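You operate a simulated robot arm through the tools that you are given. There is no shell and no other tool. Be economical: measure what you need, move in short steps, check, and stop when the job is done.

Carry out the task below with a simulated two-armed robot. There is one attempt and no reset: what you move stays moved.

## Task
Take the compost pot on the window end of the sideboard and put it away on the worktop beside the drainer. Open the bin drawer, put the honey jar on the table away in the green glass bin and shut the drawer again. Take the small water bottle from the table and leave it on the teal trivet. Do these in any order. Set down upright: compost pot, honey jar, small water bottle.

It is judged by the outcome, as a careful person would: the job done as asked, and still so three seconds after it is handed in. It fails if anything else is knocked over, pushed out of place, dropped, spilled or broken.

## Robot
Two 6-joint arms with two-finger parallel grippers on one trunk, on a base that drives. Base frame: it is fixed to the floor where the robot stands at the start and does not move with it; the origin is under the middle of the robot, x ahead of it, y to its left, z up. Readings come in cm, rad, newtons and seconds.
The left shoulder is at the start at [6, 18.7, 91.5], the right one opposite. Places, roughly: bin drawer [-230, -190, 40]; green glass bin [-240, -190, 40]; honey jar [25, -150, 75]; small water bottle [25, -175, 75]; teal trivet [50, -200, 75]; worktop beside the drainer [-270, -110, 90]. Payload 1.57 kg a hand.
The TCP of each hand is the grasp point between the finger pads, 3 cm short of the fingertips. In the tool frame z runs along the fingers and y along their closing line. The gripper opens to 11 cm. The fingers are 2.4 cm wide and 1.2 cm thick; the gripper's body (4.8 by 11.2 cm) begins 7.8 cm behind the TCP.
Orientation is that of the tool frame in the base frame, as a unit quaternion [w, x, y, z]. With the fingers straight down and closing along the base's y, the tool's x points along the base's -x, its y along +y and its z along -z.

## Interface
- The arms move only by the tool step_arm. It takes "left_increments", "right_increments" or both (then of equal length, played together; a hand with none holds still); each is a list that holds one entry, the list of rows, each a list of 7 numbers: the shift along the tool's x, y, z in units of 40 mm (1.0 is 40 mm), then the turn, a rotation vector about the tool's x, y, z in units of 8 degrees (1.0 is 8 degrees), then the finger opening in cm, from 0 to 11. In form: [[[x, y, z, wx, wy, wz, grip], ...]]. A call has 1 to 12 rows; each row shifts and turns the commanded pose from where the row before left it, along the tool's axes as they then stand. A call with a number of a shift or a turn outside -1 to 1 is refused whole. Each row takes 0.2 s and may step no farther than 5 cm and 0.15 rad from the row before; otherwise, or with a gripper value out of range, the whole call is refused. Where a pose cannot be reached the arm comes as near as it can. A force on the tool above 40 N (or 10 N above the force at the start of the call, whichever is more), or a blocked arm, ends the call early, and 0.2 s more pass. The fingers move at their own pace (about 15.3 cm/s each) and stop on an object; they squeeze with about 40 N. The grip force told is the motor's: it shows also when the fingers shut on nothing. Time passes only in rows, and 0.2 s behind the last, so rows that do not move let the fingers close. It gives the time, the measured TCP pose, the force on the tool (base axes), the opening and the grip force at its end, in the units of the frame above (readings bear some noise), with the torque about the TCP (base axes, N m) and any sound that the robot's microphone picked up, and new pictures: "pictures" is both (left out), scene, wrist or none (wrist: the cameras of the hands that moved).
- Cameras (640 x 400 px; columns grow to the right, rows downward): "scene" is now at [1.72, -3.46, 146.78]; the picture's right is [-0.42, -0.91, 0.00], its down [-0.60, 0.28, -0.75] and it looks along [0.68, -0.31, -0.67] (base axes); focal length 253 px, centre (320, 200). "left" rides on the left gripper at [7, -1.6, -14.1] in its tool frame; the picture's right is [0.23, 0.97, 0.00], its down [-0.86, 0.20, -0.48] and it looks along [-0.47, 0.11, 0.88] (tool axes); focal length 222 px, centre (320, 200). "right" rides on the right gripper at [7, 1.6, -14.1] in its tool frame; the picture's right is [-0.23, 0.97, 0.00], its down [-0.86, -0.20, -0.48] and it looks along [-0.47, -0.11, 0.88] (tool axes); focal length 222 px, centre (320, 200). There is no depth. A picture from a camera that has moved, and an enlarged one, comes with that camera's place and axes in the base frame and with its lens.
- move_column(by): slides the trunk up (or, below 0, down) by that many cm; the arms and the scene camera ride with it, the base frame stays. It gives what a move gives, with no picture.
- steer(legs): drives the robot by 1 to 6 legs, each [ahead, left, turn to the left] in cm, cm and rad, along the robot's own axes; the way and the turn of a leg run together, so that a leg with both is an arc; at most 150 cm and 3.142 rad a leg. The arms and the cameras ride along, it lands a little off, and it stops where it bumps. It gives what a move gives, and a new picture of the scene camera.
- pan_tilt(pan, tilt): turns the head with the scene camera to pan (to the left, within 1.501 rad either way) and tilt (down, from -0.506 to 1.204), counted from straight ahead of the robot. It gives what a move gives, and a new picture of the scene camera.
- enlarge(camera, box): a new picture of the part [left, top, right, bottom] of that camera's present view, enlarged. No time passes.
- hand_in(): hands the job in; it is judged then, once.

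Work in short steps. Places have to be worked out from the pictures, the camera data and where the tool is seen: move nearer, look again, correct. Check each grasp and each placing, and mend what went wrong. You have 165 turns and 260 pictures in all, those below and enlarged ones among them. Open the grippers and draw the arms clear of the work before you hand the job in, unless the task says otherwise; then end with one line.

The tools are called after "Call:" as name(argument=value, ...) on one line, values as JSON. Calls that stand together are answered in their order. step_arm: Moves the arms, as the interface text tells. Its arguments: {"type":"object","properties":{"left_increments":{"type":"array"},"right_increments":{"type":"array"},"pictures":{"type":"string","enum":["both","scene","wrist","none"]}},"required":[]} The other tools are called the same way: move_column (by) slides the trunk up or down; steer (legs) drives the base; pan_tilt (pan, tilt) turns the head that bears the scene camera; enlarge (camera, box) takes an enlarged picture of a part of a camera's view; hand_in () hands the job in.

At the start:

```text
t: 0.0
left_tcp_pos: [34.34, 2.1, 117.04]
left_orientation: [0.001, 0.0, 1.0, 0.0]
left_force: [0.2, 0.3, -0.7]
left_ft_torque: [-0.01, -0.02, -0.02]
left_gripper_width: 11.02
left_grip_force: 0.0
right_tcp_pos: [40.28, -37.27, 110.09]
right_orientation: [-0.002, -0.001, 1.0, 0.0]
right_force: [0.5, -0.5, -0.7]
right_ft_torque: [0.01, 0.0, 0.01]
right_gripper_width: 10.99
right_grip_force: 0.1
trunk travel left (down, up): [-54.3, 44.7]
robot x, y, heading: [0.09, 0.06, 0.007]
head pan, tilt: [-0.435, 0.73]
```

scene: 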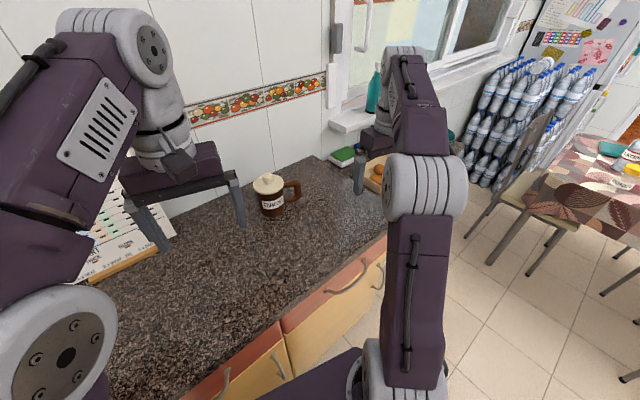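
right: 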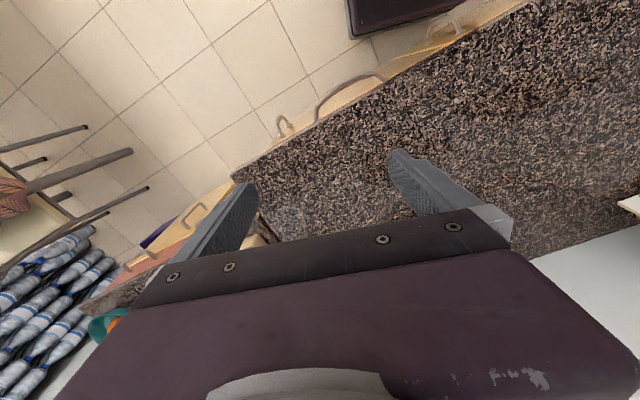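
left: 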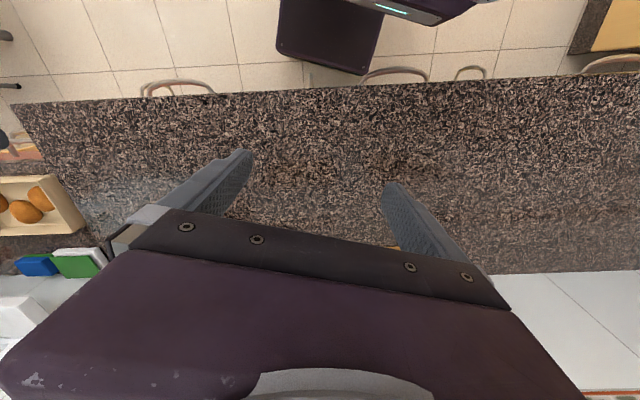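

I'll look closer at the compost pot and the table first.

Call:
enlarge(camera="scene", box=[200, 130, 400, 255])

Call:
pan_tilt(pan=-1.3, tilt=0.4)

```text
3.20 times, centred on (300, 192) of scene
camera zoom: at [1.72, -3.46, 146.78], right [-0.42, -0.91, 0.0], down [-0.6, 0.28, -0.75], along [0.68, -0.31, -0.67], focal length 810 px, centre (384, 224)
```

zoom: 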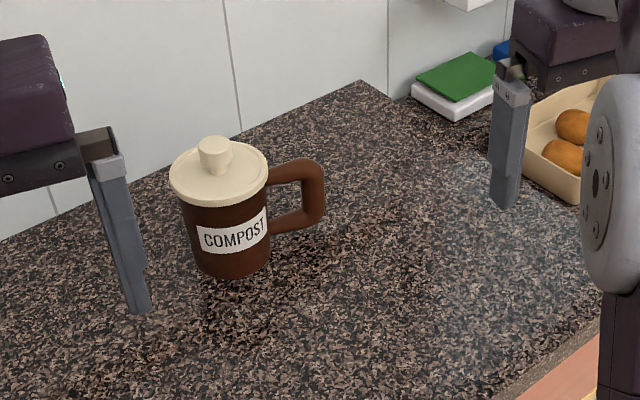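

```text
t: 1.2
left_tcp_pos: [34.38, 2.03, 117.14]
left_orientation: [0.0, 0.0, 1.0, 0.0]
left_force: [0.2, 0.1, 0.0]
left_ft_torque: [0.0, 0.01, -0.03]
left_gripper_width: 10.99
left_grip_force: 0.0
right_tcp_pos: [40.23, -37.37, 110.1]
right_orientation: [0.0, -0.002, 1.0, 0.0]
right_force: [0.1, 0.7, 0.2]
right_ft_torque: [0.01, 0.0, 0.02]
right_gripper_width: 11.0
right_grip_force: 0.1
trunk travel left (down, up): [-54.3, 44.7]
robot x, y, heading: [-0.04, 0.09, 0.006]
head pan, tilt: [-1.3, 0.4]
camera scene: at [-3.39, -8.86, 149.7], right [-0.96, -0.27, 0.0], down [-0.1, 0.38, -0.92], along [0.25, -0.89, -0.39], focal length 253 px, centre (320, 200)
```

scene: 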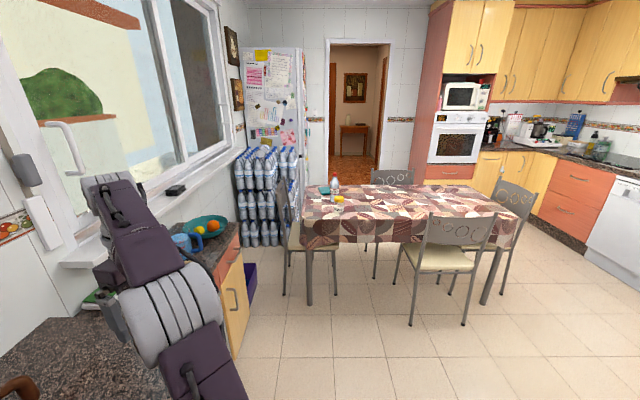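

The table and opposite counter are visible. I'll zoom in on both.

Call:
enlarge(camera="scene", box=[280, 160, 400, 235])

Call:
enlarge(camera="scene", box=[440, 80, 640, 260])

```text
5.33 times, centred on (340, 198) of scene
camera zoom: at [-3.39, -8.86, 149.7], right [-0.96, -0.27, 0.0], down [-0.1, 0.38, -0.92], along [0.25, -0.89, -0.39], focal length 1349 px, centre (213, 213)
```

zoom: 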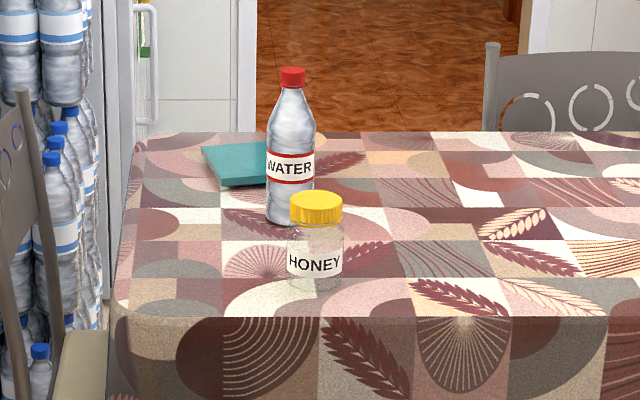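

```text
2.22 times, centred on (540, 170) of scene
camera zoom: at [-3.39, -8.86, 149.7], right [-0.96, -0.27, 0.0], down [-0.1, 0.38, -0.92], along [0.25, -0.89, -0.39], focal length 562 px, centre (-169, 267)
```

zoom: 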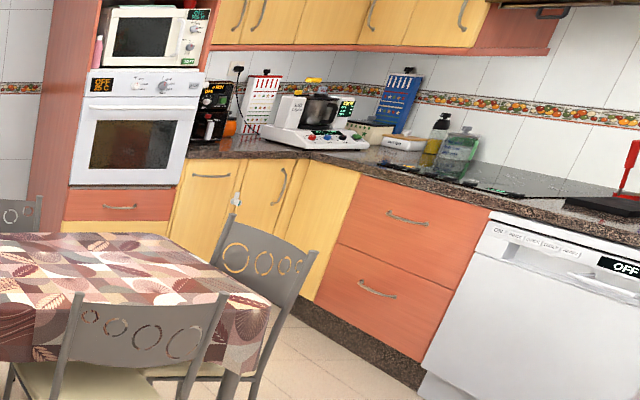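

The sideboard edge runs about 15° skewed to me, with the pot near [75,-15] and out of plain reach. I'll shift right and square up to the counter.

Call:
steer(legs=[[0, -12, 0], [0, 0, 0.26]])

Call:
pan_tilt(pan=-0.3, tilt=0.75)

```text
t: 3.3
left_tcp_pos: [32.61, -1.03, 117.02]
left_orientation: [0.0, -0.131, 0.991, -0.001]
left_force: [0.3, -0.5, -0.3]
left_ft_torque: [0.01, 0.0, 0.01]
left_gripper_width: 11.03
left_grip_force: 0.0
right_tcp_pos: [48.59, -37.5, 110.16]
right_orientation: [-0.001, -0.131, 0.991, 0.0]
right_force: [1.0, 0.6, 0.3]
right_ft_torque: [0.0, 0.03, 0.0]
right_gripper_width: 10.99
right_grip_force: 0.0
trunk travel left (down, up): [-54.3, 44.7]
robot x, y, heading: [-0.07, -11.9, 0.264]
head pan, tilt: [-1.3, 0.4]
camera scene: at [-0.97, -21.3, 149.71], right [-0.86, -0.51, 0.0], down [-0.2, 0.34, -0.92], along [0.47, -0.79, -0.39], focal length 253 px, centre (320, 200)
```

scene: 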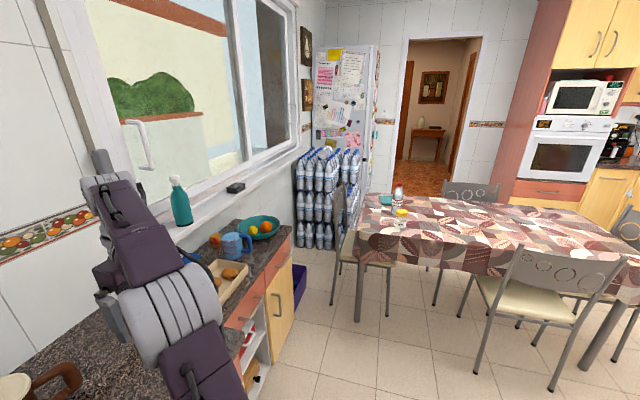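

```text
t: 4.6
left_tcp_pos: [32.67, -1.07, 117.2]
left_orientation: [0.0, -0.131, 0.991, -0.001]
left_force: [0.4, 0.0, 0.3]
left_ft_torque: [0.01, -0.01, 0.0]
left_gripper_width: 10.99
left_grip_force: 0.1
right_tcp_pos: [48.51, -37.53, 110.15]
right_orientation: [-0.001, -0.131, 0.991, 0.0]
right_force: [0.0, 0.5, 0.3]
right_ft_torque: [-0.01, 0.05, 0.03]
right_gripper_width: 10.99
right_grip_force: 0.0
trunk travel left (down, up): [-54.3, 44.7]
robot x, y, heading: [0.19, -11.85, 0.264]
head pan, tilt: [-0.3, 0.75]
camera scene: at [2.61, -13.69, 146.6], right [-0.04, -1.0, 0.0], down [-0.68, 0.03, -0.73], along [0.73, -0.03, -0.68], focal length 253 px, centre (320, 200)
```

scene: 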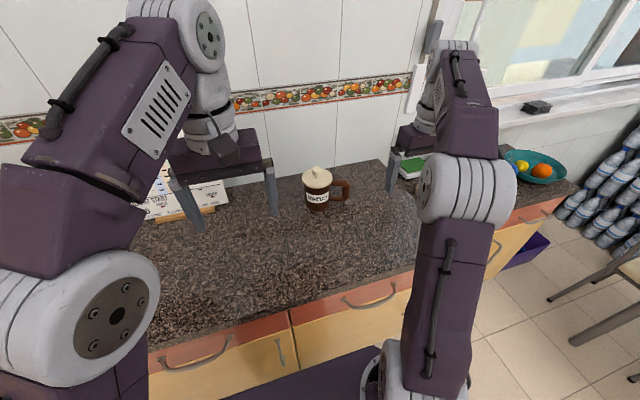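

Now squared to the counter, with the edge about 10 cm ahead of my base. I'll drive 6 cm ahead to bring the pot into reach.

Call:
steer(legs=[[6, 0, 0]])

Call:
enlarge(camera="scene", box=[260, 150, 400, 240])

Call:
enlarge(camera="right", box=[0, 0, 640, 400])

```text
t: 5.5
left_tcp_pos: [38.21, 0.68, 117.15]
left_orientation: [0.0, -0.132, 0.991, -0.001]
left_force: [-0.5, -0.2, -0.1]
left_ft_torque: [-0.03, 0.07, 0.01]
left_gripper_width: 10.97
left_grip_force: 0.2
right_tcp_pos: [54.16, -35.9, 110.1]
right_orientation: [-0.001, -0.132, 0.991, -0.001]
right_force: [0.8, -0.1, -0.1]
right_ft_torque: [-0.01, 0.01, 0.01]
right_gripper_width: 11.0
right_grip_force: 0.1
trunk travel left (down, up): [-54.3, 44.7]
robot x, y, heading: [5.66, -10.28, 0.268]
head pan, tilt: [-0.3, 0.75]
camera scene: at [8.24, -12.14, 146.6], right [-0.04, -1.0, 0.0], down [-0.68, 0.02, -0.73], along [0.73, -0.03, -0.68], focal length 253 px, centre (320, 200)
```

scene: 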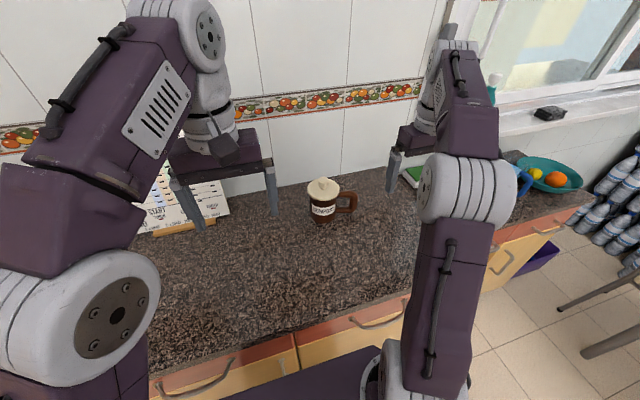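

```text
4.44 times, centred on (330, 195) of scene
camera zoom: at [8.24, -12.14, 146.6], right [-0.04, -1.0, 0.0], down [-0.68, 0.02, -0.73], along [0.73, -0.03, -0.68], focal length 1124 px, centre (276, 222)
```

zoom: 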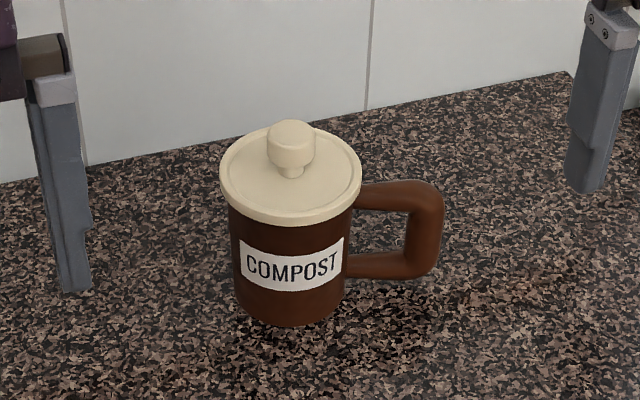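

```text
1.00 times, centred on (320, 200) of right
camera zoom: at [47.04, -36.27, 124.33], right [-0.04, 1.0, 0.0], down [0.88, 0.03, 0.48], along [0.48, 0.02, -0.88], focal length 222 px, centre (320, 200)
```

zoom: 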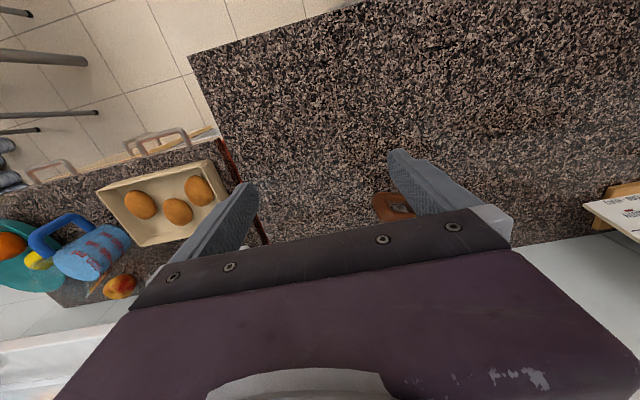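

The pot's centre is about [75.5,-16.2], lid top z≈89 and 11 cm wide, with a 3.5 cm knob on top. I'll tilt the right hand 32° forward and hover short of the knob.

Call:
step_arm(right_increments=[[[0, 0, 0, 0, -1, 0, 11], [0, 0, 0, 0, -1, 0, 11], [0, 0, 0, 0, -1, 0, 11], [0, 0, 0, 0, -1, 0, 11], [-0.575, 0.555, 0.653, 0, 0, 0, 9], [-0.575, 0.555, 0.653, 0, 0, 0, 9], [-0.575, 0.555, 0.653, 0, 0, 0, 9], [-0.575, 0.555, 0.653, 0, 0, 0, 9], [-0.575, 0.555, 0.653, 0, 0, 0, 9], [-0.575, 0.555, 0.653, 0, 0, 0, 9]]])

```text
t: 7.7
left_tcp_pos: [38.3, 0.58, 117.07]
left_orientation: [-0.001, -0.132, 0.991, 0.0]
left_force: [-0.4, 0.2, -0.2]
left_ft_torque: [-0.02, 0.01, -0.01]
left_gripper_width: 10.97
left_grip_force: 0.1
right_tcp_pos: [70.24, -17.62, 103.75]
right_orientation: [0.272, -0.127, 0.953, 0.035]
right_force: [0.6, 0.3, 0.4]
right_ft_torque: [0.0, -0.01, -0.01]
right_gripper_width: 9.02
right_grip_force: 0.1
trunk travel left (down, up): [-54.3, 44.7]
robot x, y, heading: [5.54, -10.12, 0.263]
head pan, tilt: [-0.3, 0.75]
camera scene: at [8.36, -12.08, 146.6], right [-0.04, -1.0, 0.0], down [-0.68, 0.02, -0.73], along [0.73, -0.03, -0.68], focal length 253 px, centre (320, 200)
camera right: at [56.86, -19.63, 112.08], right [-0.07, 0.99, 0.12], down [0.51, -0.07, 0.86], along [0.86, 0.12, -0.5], focal length 222 px, centre (320, 200)
```

scene: 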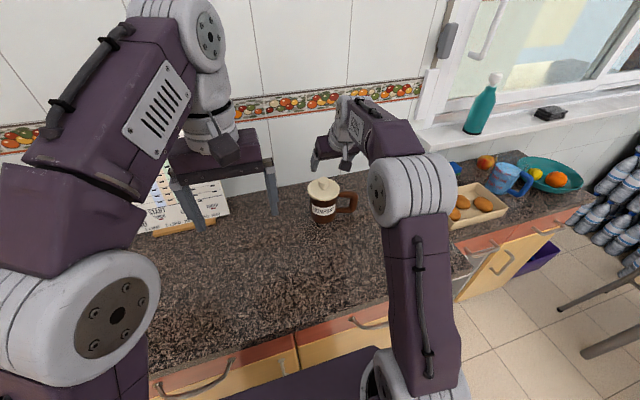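
right: 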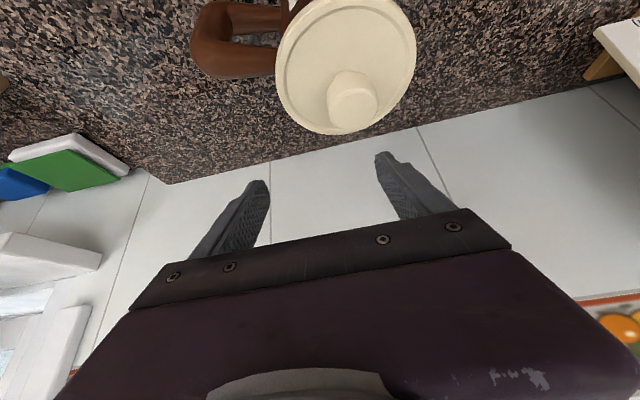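

Triangulating the knob from both cameras puts it at about [65.5,-15.4,100], so the sideboard top is nearer z≈86 and the pot closer than I thought. I'll rise, untilt the hand and hover straight above it.

Call:
step_arm(right_increments=[[[0.13, 0, -0.97, 0, 0, 0, 9], [0.13, 0, -0.97, 0, 0, 0, 9], [0, 0, 0, 0, 1, 0, 9], [0, 0, 0, 0, 1, 0, 9], [0, 0, 0, 0, 1, 0, 8], [0, 0, 0, 0, 1, 0, 8], [-0.25, 0.84, 0, 0, 0, 0, 8]]])

```text
t: 9.3
left_tcp_pos: [38.16, 0.78, 117.04]
left_orientation: [0.0, -0.132, 0.991, 0.0]
left_force: [-0.3, -0.3, -0.1]
left_ft_torque: [-0.01, -0.01, 0.01]
left_gripper_width: 10.97
left_grip_force: 0.1
right_tcp_pos: [60.12, -16.22, 106.94]
right_orientation: [-0.002, -0.132, 0.991, -0.001]
right_force: [0.5, 0.3, -0.3]
right_ft_torque: [-0.03, -0.03, 0.0]
right_gripper_width: 8.0
right_grip_force: 0.1
right hand out of reach, approached as far as the arm can: row 5, 6, 7
trunk travel left (down, up): [-54.3, 44.7]
robot x, y, heading: [5.64, -10.24, 0.261]
head pan, tilt: [-0.3, 0.75]
camera scene: at [8.15, -11.97, 146.6], right [-0.04, -1.0, 0.0], down [-0.68, 0.02, -0.73], along [0.73, -0.03, -0.68], focal length 253 px, centre (320, 200)
camera right: at [53.01, -16.62, 121.04], right [-0.04, 1.0, 0.0], down [0.88, 0.03, 0.48], along [0.48, 0.01, -0.88], focal length 222 px, centre (320, 200)
```

scene: 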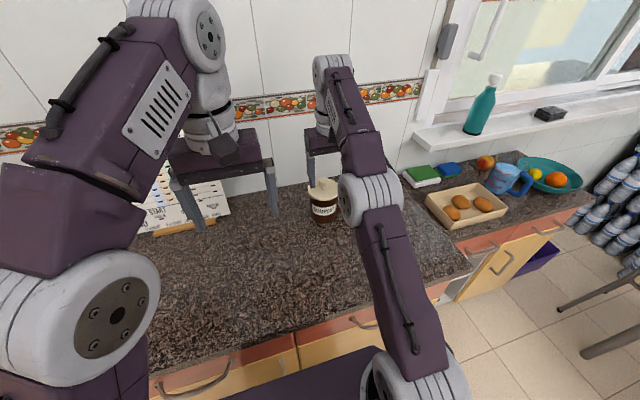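
right: 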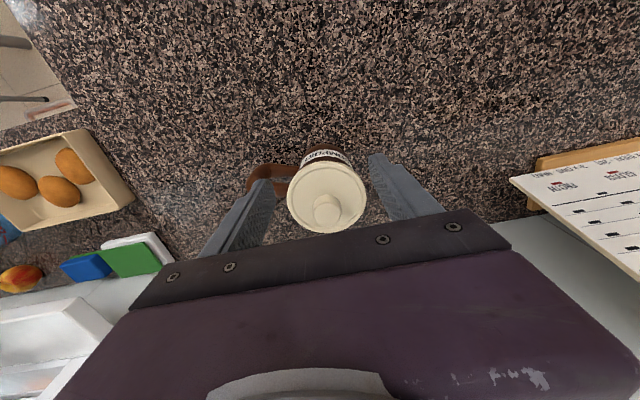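

The knob is now confirmed at about [66.3,-15.4,99] but the arm is at its limit at this height. I'll raise the trunk 15 cm so the arm reaches down and out.

Call:
move_column(by=15)

Call:
step_arm(right_increments=[[[0, 0, 1, 0, 0, 0, 8], [0, 0, 1, 0, 0, 0, 8], [0, 0, 1, 0, 0, 0, 8], [-0.78, -0.1, 0, 0, 0, 0, 8], [-0.78, -0.1, 0, 0, 0, 0, 8]]])

```text
t: 11.1
left_tcp_pos: [38.11, 0.62, 132.2]
left_orientation: [0.0, -0.132, 0.991, 0.0]
left_force: [-0.3, -0.7, -0.1]
left_ft_torque: [0.03, 0.0, 0.01]
left_gripper_width: 11.0
left_grip_force: 0.1
right_tcp_pos: [60.29, -16.37, 121.85]
right_orientation: [0.0, -0.133, 0.991, 0.0]
right_force: [-0.1, 0.2, 0.5]
right_ft_torque: [-0.02, 0.02, -0.01]
right_gripper_width: 8.0
right_grip_force: 0.0
trunk travel left (down, up): [-69.3, 29.7]
robot x, y, heading: [5.43, -10.07, 0.259]
head pan, tilt: [-0.3, 0.75]
```

```text
t: 12.3
left_tcp_pos: [38.44, 0.57, 132.07]
left_orientation: [-0.001, -0.132, 0.991, 0.001]
left_force: [0.7, -0.5, 0.5]
left_ft_torque: [0.01, 0.01, 0.0]
left_gripper_width: 10.97
left_grip_force: 0.1
right_tcp_pos: [66.16, -15.27, 109.62]
right_orientation: [-0.003, -0.133, 0.991, -0.001]
right_force: [1.0, 0.1, 0.3]
right_ft_torque: [0.0, 0.0, 0.02]
right_gripper_width: 8.0
right_grip_force: 0.0
trunk travel left (down, up): [-69.3, 29.7]
robot x, y, heading: [5.62, -10.5, 0.262]
head pan, tilt: [-0.3, 0.75]
camera scene: at [8.53, -12.16, 161.59], right [-0.04, -1.0, 0.0], down [-0.68, 0.02, -0.73], along [0.73, -0.03, -0.68], focal length 253 px, centre (320, 200)
camera right: at [59.07, -15.7, 123.82], right [-0.04, 1.0, 0.0], down [0.88, 0.03, 0.47], along [0.47, 0.02, -0.88], focal length 222 px, centre (320, 200)
```

scene: 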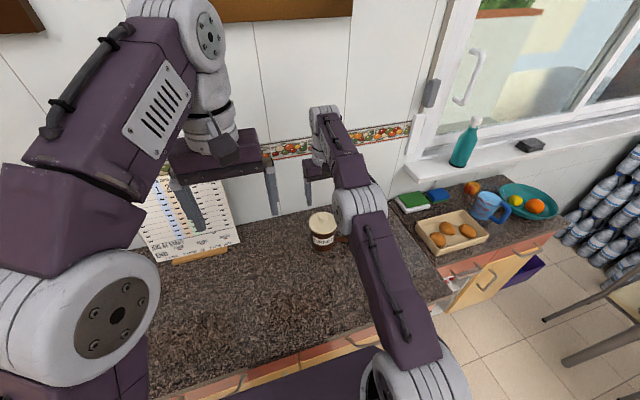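
right: 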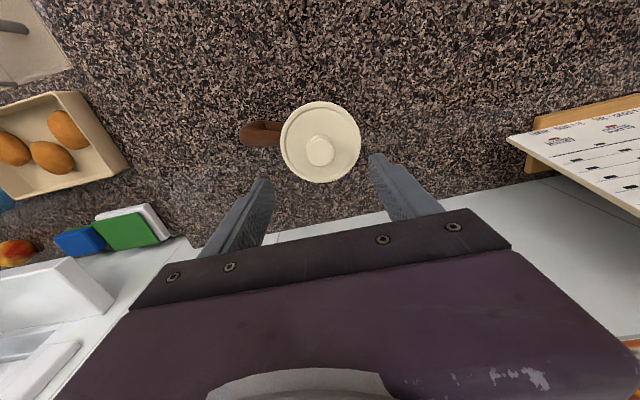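

The hand is centred over the knob. I'll descend to just above the lid and look.

Call:
step_arm(right_increments=[[[0, 0, 0.7, 0, 0, 0, 7], [0, 0, 0.7, 0, 0, 0, 7], [0, 0, 0.5, 0, 0, 0, 7]]], pictures="wrist")

Call:
enlarge(camera="scene", box=[280, 160, 380, 270])

```text
t: 13.1
left_tcp_pos: [38.0, 0.69, 132.09]
left_orientation: [0.0, -0.131, 0.991, -0.001]
left_force: [0.1, 0.4, -0.9]
left_ft_torque: [0.03, -0.02, 0.0]
left_gripper_width: 11.01
left_grip_force: 0.0
right_tcp_pos: [66.31, -15.37, 102.4]
right_orientation: [-0.001, -0.131, 0.991, -0.001]
right_force: [0.2, 1.2, -0.2]
right_ft_torque: [0.03, 0.0, 0.0]
right_gripper_width: 7.0
right_grip_force: 0.1
trunk travel left (down, up): [-69.3, 29.7]
robot x, y, heading: [5.58, -10.57, 0.264]
head pan, tilt: [-0.3, 0.75]
camera right: at [59.15, -15.76, 116.52], right [-0.04, 1.0, 0.0], down [0.88, 0.03, 0.48], along [0.48, 0.02, -0.88], focal length 222 px, centre (320, 200)
```

right: 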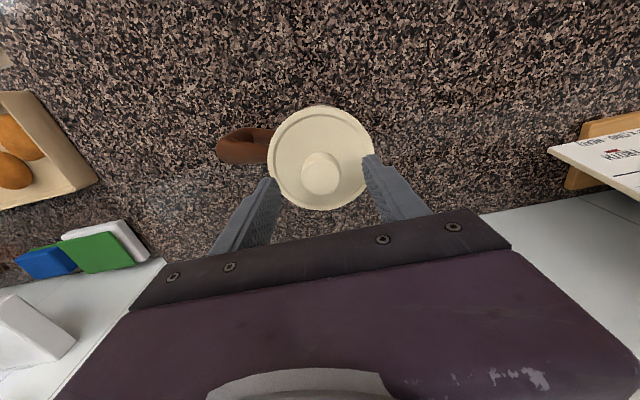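

```text
3.64 times, centred on (330, 215) of scene
camera zoom: at [8.16, -12.17, 161.6], right [-0.04, -1.0, 0.0], down [-0.68, 0.02, -0.73], along [0.73, -0.03, -0.68], focal length 920 px, centre (284, 146)
```

zoom: 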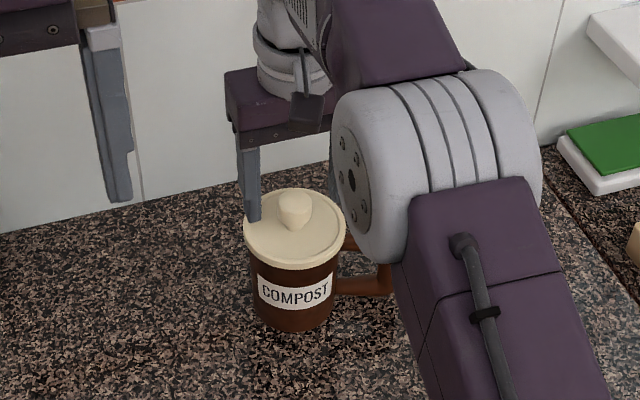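

The knob is at z≈99-100. I'll lower 2 cm, watching for contact, and close on it.

Call:
step_arm(right_increments=[[[0.1, 0, 0.3, 0, 0, 0, 6], [0, 0, 0.2, 0, 0, 0, 6], [0, 0, 0, 0, 0, 0, 0], [0, 0, 0, 0, 0, 0, 0], [0, 0, 0, 0, 0, 0, 0]]], pictures="wrist")

Call:
enlarge(camera="scene", box=[280, 160, 380, 270])

```text
t: 14.3
left_tcp_pos: [37.99, 0.59, 132.23]
left_orientation: [0.001, -0.131, 0.991, 0.0]
left_force: [0.5, -1.2, 0.3]
left_ft_torque: [0.01, 0.01, -0.02]
left_gripper_width: 11.02
left_grip_force: 0.1
right_tcp_pos: [65.97, -15.58, 100.54]
right_orientation: [0.003, -0.132, 0.991, 0.0]
right_force: [5.1, -1.4, 29.4]
right_ft_torque: [-0.16, 0.01, -0.02]
right_gripper_width: 2.92
right_grip_force: 39.1
trunk travel left (down, up): [-69.3, 29.7]
robot x, y, heading: [5.75, -9.8, 0.261]
head pan, tilt: [-0.3, 0.75]
camera right: at [58.65, -15.93, 114.68], right [-0.04, 1.0, 0.0], down [0.87, 0.03, 0.48], along [0.48, 0.02, -0.88], focal length 222 px, centre (320, 200)
```

right: 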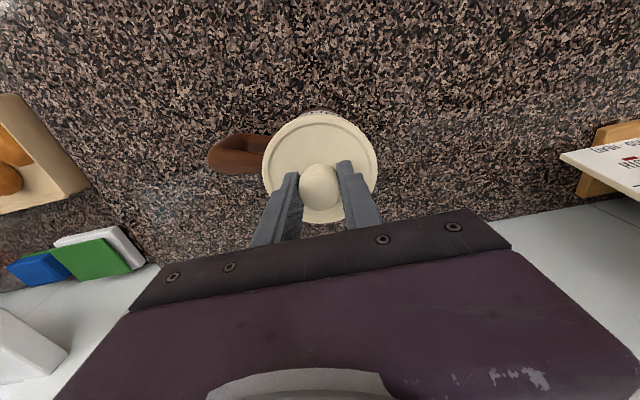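

```text
3.64 times, centred on (330, 215) of scene
camera zoom: at [7.8, -12.13, 161.63], right [-0.04, -1.0, 0.0], down [-0.68, 0.02, -0.73], along [0.73, -0.03, -0.68], focal length 920 px, centre (284, 146)
```

zoom: 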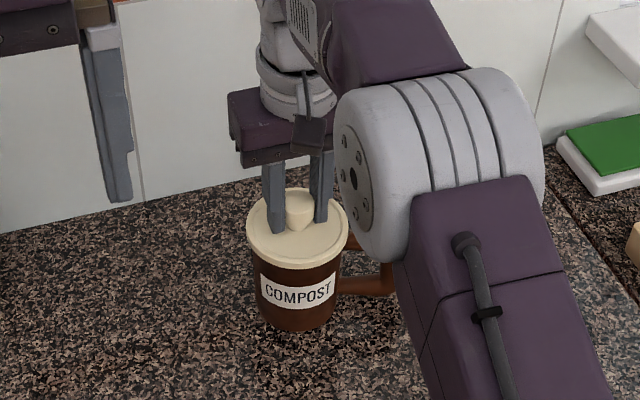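

It gripped the knob at 2.9 cm. I'll lift slightly to see whether the pot comes with it.

Call:
step_arm(right_increments=[[[0, 0, -0.15, 0, 0, 0, 0], [0, 0, -0.15, 0, 0, 0, 0], [0, 0, -0.2, 0, 0, 0, 0]]], pictures="wrist")

Call:
enlarge(camera="scene", box=[280, 160, 380, 270])

```text
t: 15.1
left_tcp_pos: [38.16, 0.66, 132.02]
left_orientation: [0.001, -0.131, 0.991, -0.001]
left_force: [0.4, 0.0, 0.2]
left_ft_torque: [0.03, -0.02, -0.01]
left_gripper_width: 10.98
left_grip_force: 0.0
right_tcp_pos: [65.97, -15.73, 102.15]
right_orientation: [-0.002, -0.133, 0.991, 0.0]
right_force: [-0.4, -0.2, -2.1]
right_ft_torque: [0.05, -0.01, -0.02]
right_gripper_width: 2.93
right_grip_force: 38.9
trunk travel left (down, up): [-69.3, 29.7]
robot x, y, heading: [5.82, -10.2, 0.266]
head pan, tilt: [-0.3, 0.75]
camera right: at [58.88, -15.99, 116.37], right [-0.04, 1.0, 0.0], down [0.88, 0.03, 0.48], along [0.47, 0.02, -0.88], focal length 222 px, centre (320, 200)
```

right: 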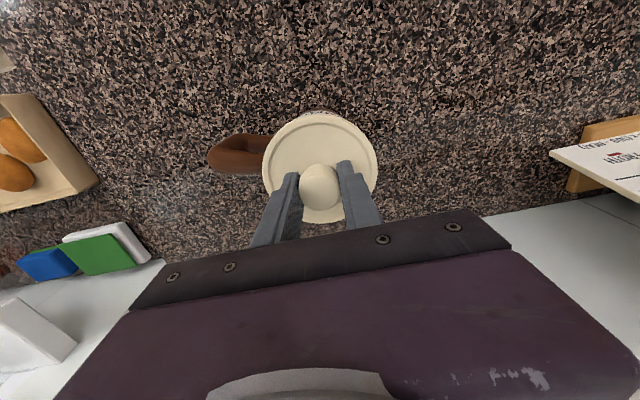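

```text
3.64 times, centred on (330, 215) of scene
camera zoom: at [8.17, -12.16, 161.59], right [-0.04, -1.0, 0.0], down [-0.68, 0.02, -0.73], along [0.73, -0.03, -0.68], focal length 920 px, centre (284, 146)
```

zoom: 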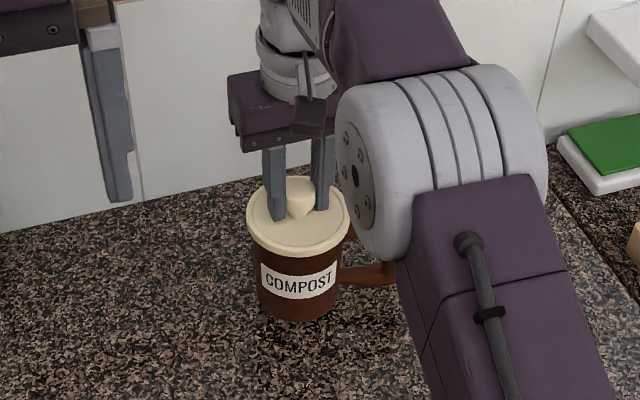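

The whole pot lifts (about 2 N), so the lid is fixed. I'll raise it and draw it back towards me.

Call:
step_arm(right_increments=[[[0, 0, -1, 0, 0, 0, 0], [0, 0, -1, 0, 0, 0, 0], [0, 0, -1, 0, 0, 0, 0], [0.8, 0, -0.2, 0, 0, 0, 0], [0.8, 0, 0, 0, 0, 0, 0], [0.8, -0.1, 0, 0, 0, 0, 0], [0.8, -0.2, 0, 0, 0, 0, 0], [0.8, -0.2, 0, 0, 0, 0, 0], [0.8, -0.2, 0, 0, 0, 0, 0]]], pictures="wrist")

```text
t: 17.1
left_tcp_pos: [37.96, 0.5, 132.15]
left_orientation: [0.001, -0.132, 0.991, 0.001]
left_force: [-0.3, -0.4, -0.3]
left_ft_torque: [-0.01, -0.05, 0.03]
left_gripper_width: 11.01
left_grip_force: 0.1
right_tcp_pos: [46.99, -23.89, 114.33]
right_orientation: [0.0, -0.134, 0.991, -0.001]
right_force: [0.8, 0.5, -1.5]
right_ft_torque: [0.01, -0.02, -0.03]
right_gripper_width: 2.92
right_grip_force: 38.8
right hand out of reach, approached as far as the arm can: row 3
trunk travel left (down, up): [-69.3, 29.7]
robot x, y, heading: [5.3, -10.58, 0.265]
head pan, tilt: [-0.3, 0.75]
camera right: at [39.77, -24.32, 128.53], right [-0.04, 1.0, 0.0], down [0.88, 0.03, 0.48], along [0.48, 0.02, -0.88], focal length 222 px, centre (320, 200)
```

right: 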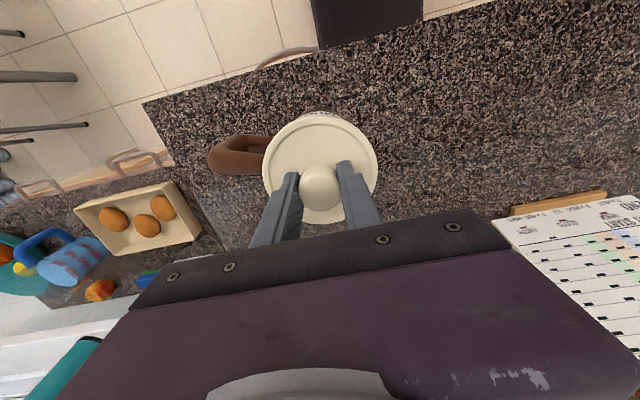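

Pot is held clear above the counter. I'll back away 35 cm, then turn right to see the opposite worktop.

Call:
steer(legs=[[-35, 0, 0], [0, 0, -1.5]])

Call:
pan_tilt(pan=-1.2, tilt=0.45)

```text
t: 23.0
left_tcp_pos: [-15.4, -51.41, 132.12]
left_orientation: [0.0, 0.578, 0.816, 0.0]
left_force: [-0.2, 0.9, 0.7]
left_ft_torque: [-0.02, 0.0, 0.03]
left_gripper_width: 11.0
left_grip_force: 0.1
right_tcp_pos: [-39.25, -62.07, 114.26]
right_orientation: [-0.001, 0.578, 0.816, 0.0]
right_force: [-0.6, 0.5, -1.7]
right_ft_torque: [-0.01, -0.03, 0.0]
right_gripper_width: 2.95
right_grip_force: 38.6
trunk travel left (down, up): [-69.3, 29.7]
robot x, y, heading: [-28.94, -19.64, -1.233]
head pan, tilt: [-0.3, 0.75]
camera scene: at [-30.26, -22.25, 161.6], right [-1.0, -0.04, 0.0], down [-0.03, 0.68, -0.73], along [0.03, -0.73, -0.68], focal length 253 px, centre (320, 200)
```

scene: 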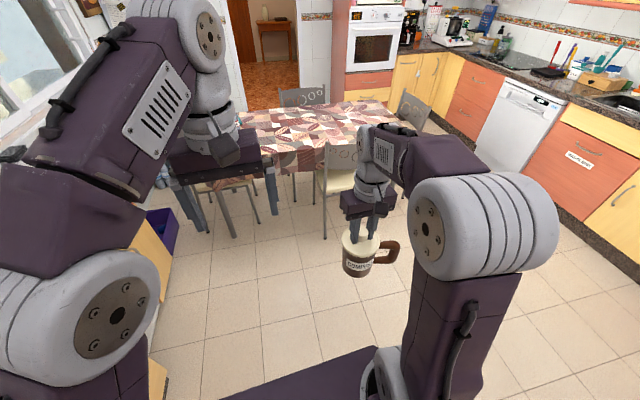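

```text
t: 24.2
left_tcp_pos: [-15.39, -51.31, 132.06]
left_orientation: [-0.001, 0.578, 0.816, 0.0]
left_force: [-0.3, 0.1, 0.5]
left_ft_torque: [0.0, 0.02, 0.01]
left_gripper_width: 11.01
left_grip_force: 0.1
right_tcp_pos: [-39.13, -62.12, 114.29]
right_orientation: [-0.001, 0.578, 0.816, 0.001]
right_force: [0.0, 0.7, -1.2]
right_ft_torque: [0.0, -0.04, -0.03]
right_gripper_width: 2.94
right_grip_force: 38.6
trunk travel left (down, up): [-69.3, 29.7]
robot x, y, heading: [-28.99, -19.52, -1.232]
head pan, tilt: [-1.201, 0.45]
camera scene: at [-37.56, -19.95, 164.24], right [-0.65, 0.76, 0.0], down [0.33, 0.28, -0.9], along [-0.68, -0.58, -0.44], focal length 253 px, centre (320, 200)
```

scene: 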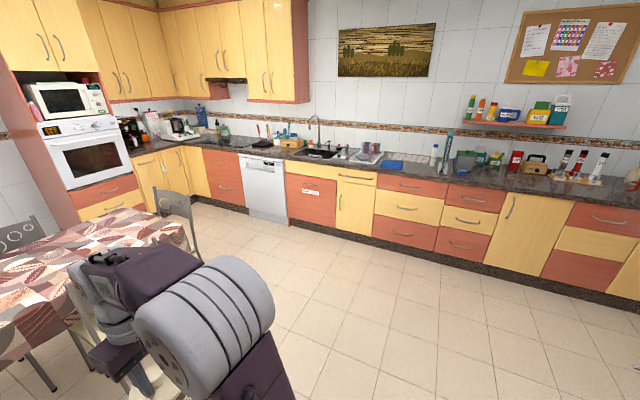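

Call:
enlarge(camera="scene", box=[240, 110, 440, 235])

Call:
enlarge(camera="scene", box=[400, 110, 600, 235])

```text
3.20 times, centred on (340, 172) of scene
camera zoom: at [-37.56, -19.95, 164.24], right [-0.65, 0.76, 0.0], down [0.33, 0.28, -0.9], along [-0.68, -0.58, -0.44], focal length 810 px, centre (256, 288)
```

zoom: 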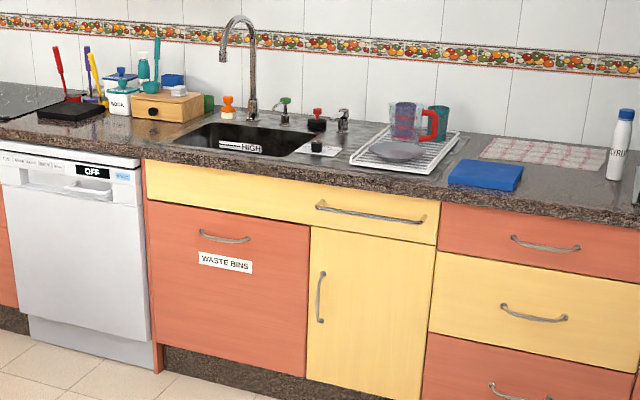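

```text
3.20 times, centred on (500, 172) of scene
camera zoom: at [-37.56, -19.95, 164.24], right [-0.65, 0.76, 0.0], down [0.33, 0.28, -0.9], along [-0.68, -0.58, -0.44], focal length 810 px, centre (-256, 288)
```

zoom: 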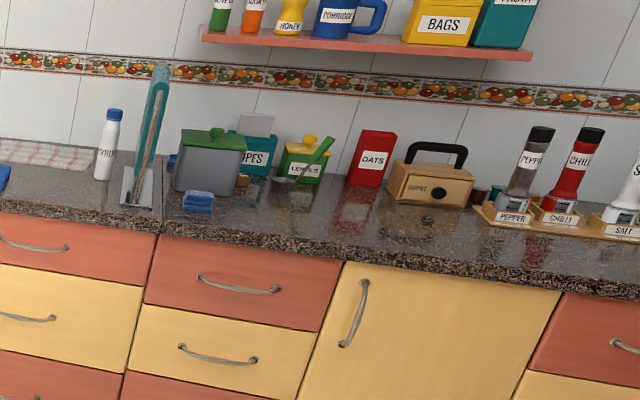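

The waste-bins drawer is under the sink, and the drainer is to its right with a cloth and blue item beside it. I'll turn to face that counter and drive across with the pot.

Call:
steer(legs=[[0, 0, -1.645], [130, 0, 0], [20, 42, 0]])

Call:
pan_tilt(pan=-0.1, tilt=0.65)

```text
t: 37.0
left_tcp_pos: [-193.97, -107.13, 132.05]
left_orientation: [0.001, 0.993, 0.117, 0.0]
left_force: [-0.1, -0.3, 0.1]
left_ft_torque: [0.01, 0.0, -0.01]
left_gripper_width: 11.0
left_grip_force: 0.1
right_tcp_pos: [-202.31, -82.32, 114.38]
right_orientation: [-0.001, 0.993, 0.118, 0.0]
right_force: [-0.8, 0.1, -2.8]
right_ft_torque: [-0.02, -0.01, 0.0]
right_gripper_width: 2.99
right_grip_force: 39.1
trunk travel left (down, up): [-69.3, 29.7]
robot x, y, heading: [-161.46, -97.06, -2.906]
head pan, tilt: [-1.201, 0.45]
camera scene: at [-160.46, -87.99, 164.23], right [0.82, 0.57, 0.0], down [0.25, -0.36, -0.9], along [-0.51, 0.74, -0.44], focal length 253 px, centre (320, 200)
```

scene: 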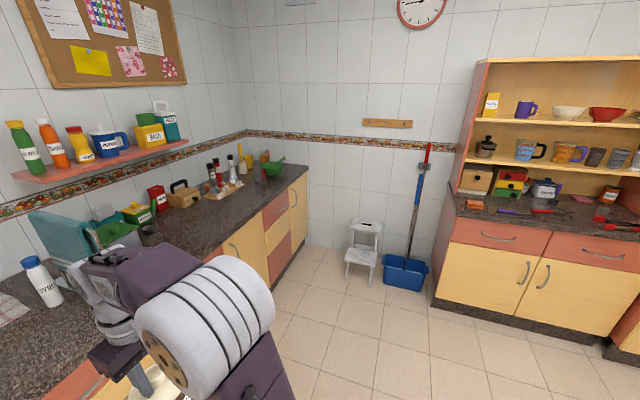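

```text
t: 38.3
left_tcp_pos: [-194.1, -107.12, 132.13]
left_orientation: [0.0, 0.993, 0.117, 0.001]
left_force: [-0.1, -0.7, 0.3]
left_ft_torque: [-0.02, -0.02, -0.01]
left_gripper_width: 11.02
left_grip_force: 0.0
right_tcp_pos: [-202.45, -82.43, 114.4]
right_orientation: [0.0, 0.993, 0.119, 0.001]
right_force: [-0.2, 0.0, -1.9]
right_ft_torque: [0.0, 0.0, -0.01]
right_gripper_width: 2.98
right_grip_force: 39.2
trunk travel left (down, up): [-69.3, 29.7]
robot x, y, heading: [-160.78, -97.14, -2.908]
head pan, tilt: [-0.099, 0.649]
camera scene: at [-163.85, -96.83, 162.46], right [-0.14, 0.99, 0.0], down [0.6, 0.08, -0.8], along [-0.79, -0.11, -0.6], focal length 253 px, centre (320, 200)
```

scene: 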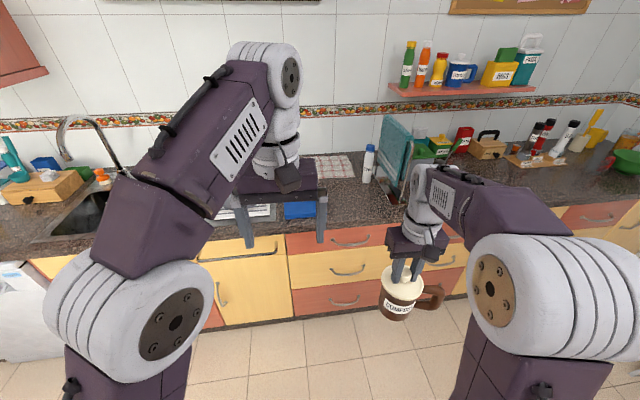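

Call:
enlarge(camera="scene", box=[210, 130, 430, 260])

```text
2.91 times, centred on (320, 195) of scene
camera zoom: at [-163.85, -96.83, 162.46], right [-0.14, 0.99, 0.0], down [0.6, 0.08, -0.8], along [-0.79, -0.11, -0.6], focal length 736 px, centre (320, 214)
```

zoom: 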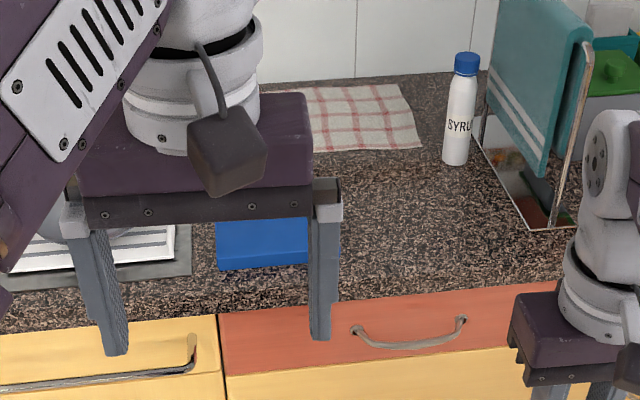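

There's a clear patch right of the blue item, in front of the cloth, around [-262,-100]. I'll drive 42 cm ahead so it's in right-hand reach.

Call:
steer(legs=[[42, 0, 0]])

Call:
enlarge(camera="right", box=[0, 0, 640, 400])

```text
t: 40.8
left_tcp_pos: [-234.18, -115.99, 132.1]
left_orientation: [0.0, 0.994, 0.11, 0.0]
left_force: [-0.8, 0.2, 0.0]
left_ft_torque: [0.0, 0.02, -0.03]
left_gripper_width: 10.98
left_grip_force: 0.0
right_tcp_pos: [-241.99, -91.07, 114.27]
right_orientation: [-0.001, 0.994, 0.112, 0.001]
right_force: [0.1, 0.4, -0.5]
right_ft_torque: [0.01, -0.02, -0.01]
right_gripper_width: 2.96
right_grip_force: 39.3
trunk travel left (down, up): [-69.3, 29.7]
robot x, y, heading: [-201.05, -106.18, -2.919]
head pan, tilt: [-0.099, 0.649]
camera scene: at [-203.75, -106.06, 162.46], right [-0.12, 0.99, 0.0], down [0.6, 0.07, -0.8], along [-0.79, -0.1, -0.6], focal length 253 px, centre (320, 200)
```

scene: 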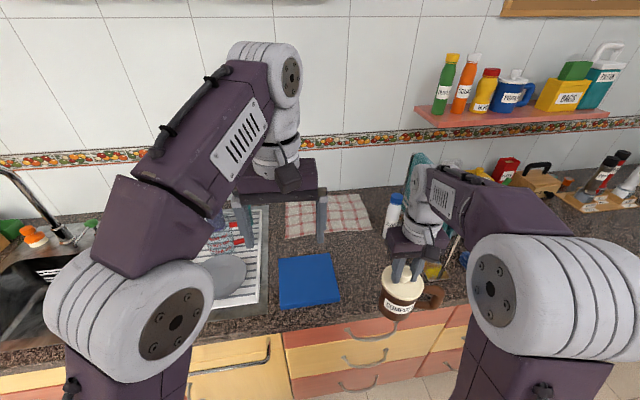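

```text
1.00 times, centred on (320, 200) of right
camera zoom: at [-234.95, -91.28, 128.52], right [-0.01, -1.0, 0.0], down [-0.88, 0.0, 0.48], along [-0.48, 0.0, -0.88], focal length 222 px, centre (320, 200)
```

zoom: 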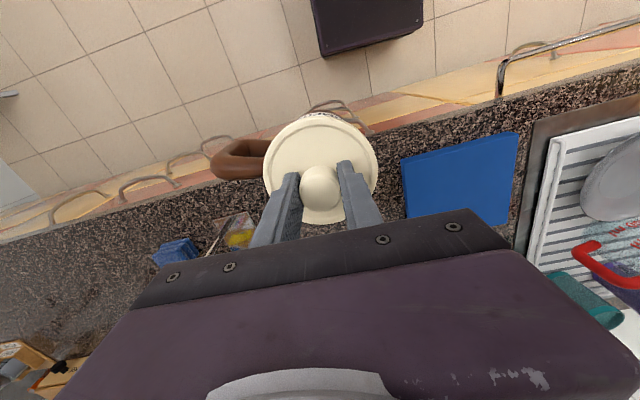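

Counter top here triangulates to about z=89-90. I'll move the pot ahead 20 cm over the clear patch.

Call:
step_arm(right_increments=[[[-0.85, 0.11, 0, 0, 0, 0, 0], [-0.85, 0.11, 0, 0, 0, 0, 0], [-0.85, 0.11, 0, 0, 0, 0, 0], [-0.85, 0.11, 0, 0, 0, 0, 0], [-0.85, 0.11, 0, 0, 0, 0, 0], [-0.8, 0.11, 0, 0, 0, 0, 0]]])

```text
t: 42.2
left_tcp_pos: [-234.16, -116.13, 132.1]
left_orientation: [0.0, 0.994, 0.11, 0.001]
left_force: [-0.4, -0.5, -0.2]
left_ft_torque: [-0.03, 0.03, -0.05]
left_gripper_width: 10.99
left_grip_force: 0.1
right_tcp_pos: [-259.25, -97.91, 113.59]
right_orientation: [0.0, 0.994, 0.111, 0.002]
right_force: [0.1, -0.8, -0.1]
right_ft_torque: [-0.03, -0.03, 0.04]
right_gripper_width: 2.96
right_grip_force: 39.2
right hand out of reach, approached as far as the arm can: row 6
trunk travel left (down, up): [-69.3, 29.7]
robot x, y, heading: [-201.19, -105.84, -2.921]
head pan, tilt: [-0.099, 0.649]
camera scene: at [-203.9, -106.1, 162.46], right [-0.12, 0.99, 0.0], down [0.6, 0.07, -0.8], along [-0.79, -0.1, -0.6], focal length 253 px, centre (320, 200)
camera right: at [-252.28, -98.05, 127.71], right [-0.01, -1.0, 0.0], down [-0.88, 0.0, 0.47], along [-0.47, 0.0, -0.88], focal length 222 px, centre (320, 200)
```

scene: 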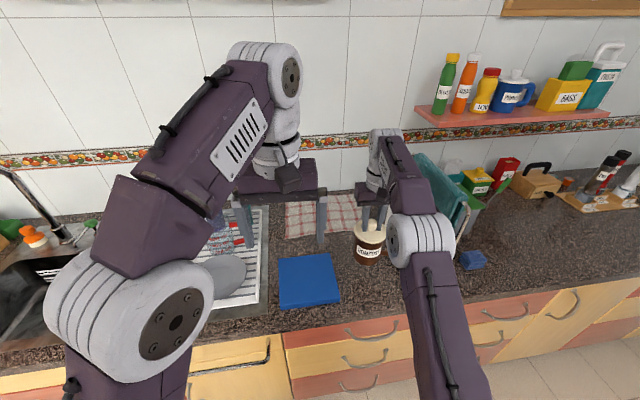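
right: 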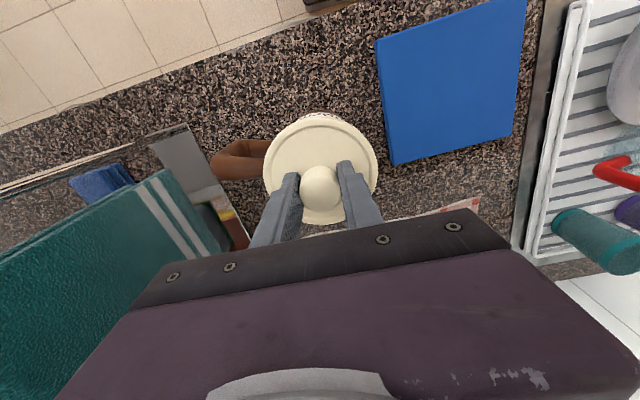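

The pot hovers over clear counter, about 8 cm from the rack and well short of the cloth. Lowering it to just above the expected contact height.

Call:
step_arm(right_increments=[[[0, 0, 0.8, 0, 0, 0, 0], [0, 0, 0.8, 0, 0, 0, 0], [0, 0, 0.3, 0, 0, 0, 0]]])

Call:
enlarge(camera="scene", box=[310, 190, 430, 310])

```text
t: 43.0
left_tcp_pos: [-234.09, -116.04, 132.09]
left_orientation: [-0.001, 0.994, 0.111, -0.001]
left_force: [-0.1, -0.6, 0.5]
left_ft_torque: [-0.02, -0.02, 0.0]
left_gripper_width: 10.98
left_grip_force: 0.0
right_tcp_pos: [-259.26, -97.73, 105.76]
right_orientation: [0.0, 0.994, 0.111, 0.0]
right_force: [0.1, 0.5, -0.6]
right_ft_torque: [-0.02, 0.0, -0.02]
right_gripper_width: 2.97
right_grip_force: 39.2
trunk travel left (down, up): [-69.3, 29.7]
robot x, y, heading: [-201.03, -106.22, -2.92]
head pan, tilt: [-0.099, 0.649]
camera scene: at [-203.84, -106.1, 162.46], right [-0.12, 0.99, 0.0], down [0.6, 0.07, -0.8], along [-0.79, -0.1, -0.6], focal length 253 px, centre (320, 200)
camera right: at [-252.15, -97.86, 120.03], right [-0.01, -1.0, 0.0], down [-0.88, 0.0, 0.48], along [-0.48, 0.0, -0.88], focal length 222 px, centre (320, 200)
```

scene: 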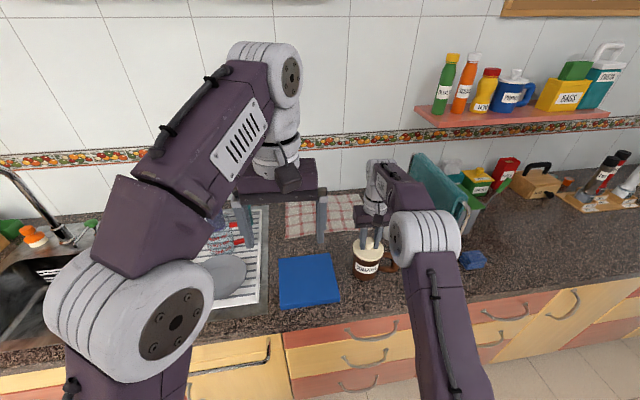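
right: 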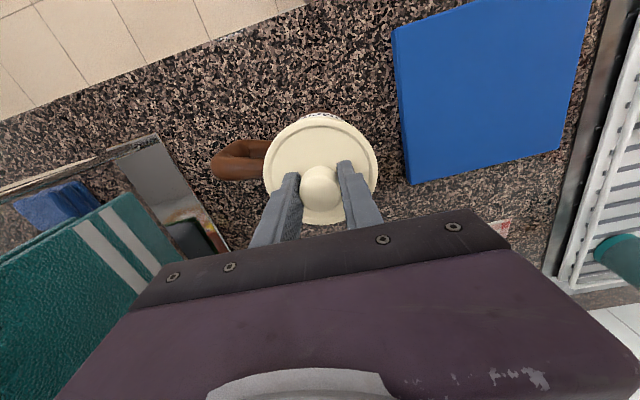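

```text
3.33 times, centred on (370, 250) of scene
camera zoom: at [-203.84, -106.1, 162.46], right [-0.12, 0.99, 0.0], down [0.6, 0.07, -0.8], along [-0.79, -0.1, -0.6], focal length 843 px, centre (153, 33)
```

zoom: 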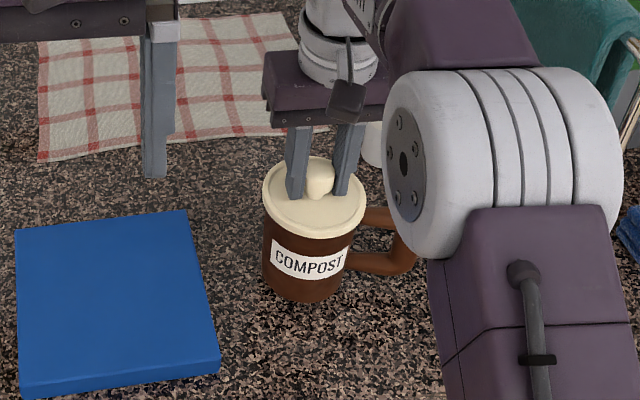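

Close to contact now. I'll lower in small steps until force appears.

Call:
step_arm(right_increments=[[[0, 0, 0.15, 0, 0, 0, 0], [0, 0, 0.15, 0, 0, 0, 0]]], pictures="none")

Call:
step_arm(right_increments=[[[0, 0, 0.1, 0, 0, 0, 0], [0, 0, 0.1, 0, 0, 0, 0]]], pictures="none")

Call:
step_arm(right_increments=[[[0, 0, 0.08, 0, 0, 0, 0], [0, 0, 0.08, 0, 0, 0, 0]]], pictures="none")

```text
t: 43.6
left_tcp_pos: [-234.13, -115.97, 132.03]
left_orientation: [0.0, 0.994, 0.111, 0.0]
left_force: [-0.5, -0.4, 0.5]
left_ft_torque: [0.0, -0.01, 0.01]
left_gripper_width: 11.0
left_grip_force: 0.1
right_tcp_pos: [-259.32, -97.93, 104.6]
right_orientation: [-0.001, 0.994, 0.111, 0.001]
right_force: [0.0, -0.1, -2.0]
right_ft_torque: [-0.02, -0.01, -0.04]
right_gripper_width: 2.97
right_grip_force: 38.8
trunk travel left (down, up): [-69.3, 29.7]
robot x, y, heading: [-200.9, -106.2, -2.918]
head pan, tilt: [-0.099, 0.649]
```

```text
t: 44.3
left_tcp_pos: [-233.79, -115.8, 132.24]
left_orientation: [0.0, 0.994, 0.11, -0.002]
left_force: [0.1, -0.2, 0.4]
left_ft_torque: [0.0, -0.02, 0.02]
left_gripper_width: 11.01
left_grip_force: 0.0
right_tcp_pos: [-259.23, -97.9, 104.65]
right_orientation: [-0.001, 0.994, 0.112, -0.006]
right_force: [8.3, 1.1, 21.2]
right_ft_torque: [0.06, -1.13, 0.02]
right_gripper_width: 2.98
right_grip_force: 39.1
trunk travel left (down, up): [-69.3, 29.7]
robot x, y, heading: [-201.06, -106.38, -2.924]
head pan, tilt: [-0.099, 0.649]
stopped in row 2 (right hand): the force on the tool passed its limit (the readings are from after the stop); the commanded pose is now the measured one
```

```text
t: 44.8
left_tcp_pos: [-233.83, -115.93, 132.2]
left_orientation: [0.0, 0.994, 0.11, 0.0]
left_force: [-0.5, 0.0, -0.4]
left_ft_torque: [0.01, -0.06, 0.0]
left_gripper_width: 11.0
left_grip_force: 0.1
right_tcp_pos: [-259.49, -97.92, 104.65]
right_orientation: [-0.001, 0.994, 0.112, -0.011]
right_force: [9.4, 0.2, 26.8]
right_ft_torque: [-0.15, -1.01, 0.0]
right_gripper_width: 2.98
right_grip_force: 39.3
trunk travel left (down, up): [-69.3, 29.7]
robot x, y, heading: [-201.08, -106.43, -2.92]
head pan, tilt: [-0.099, 0.649]
stopped in row 2 (right hand): the force on the tool passed its limit (the readings are from after the stop); the commanded pose is now the measured one
```

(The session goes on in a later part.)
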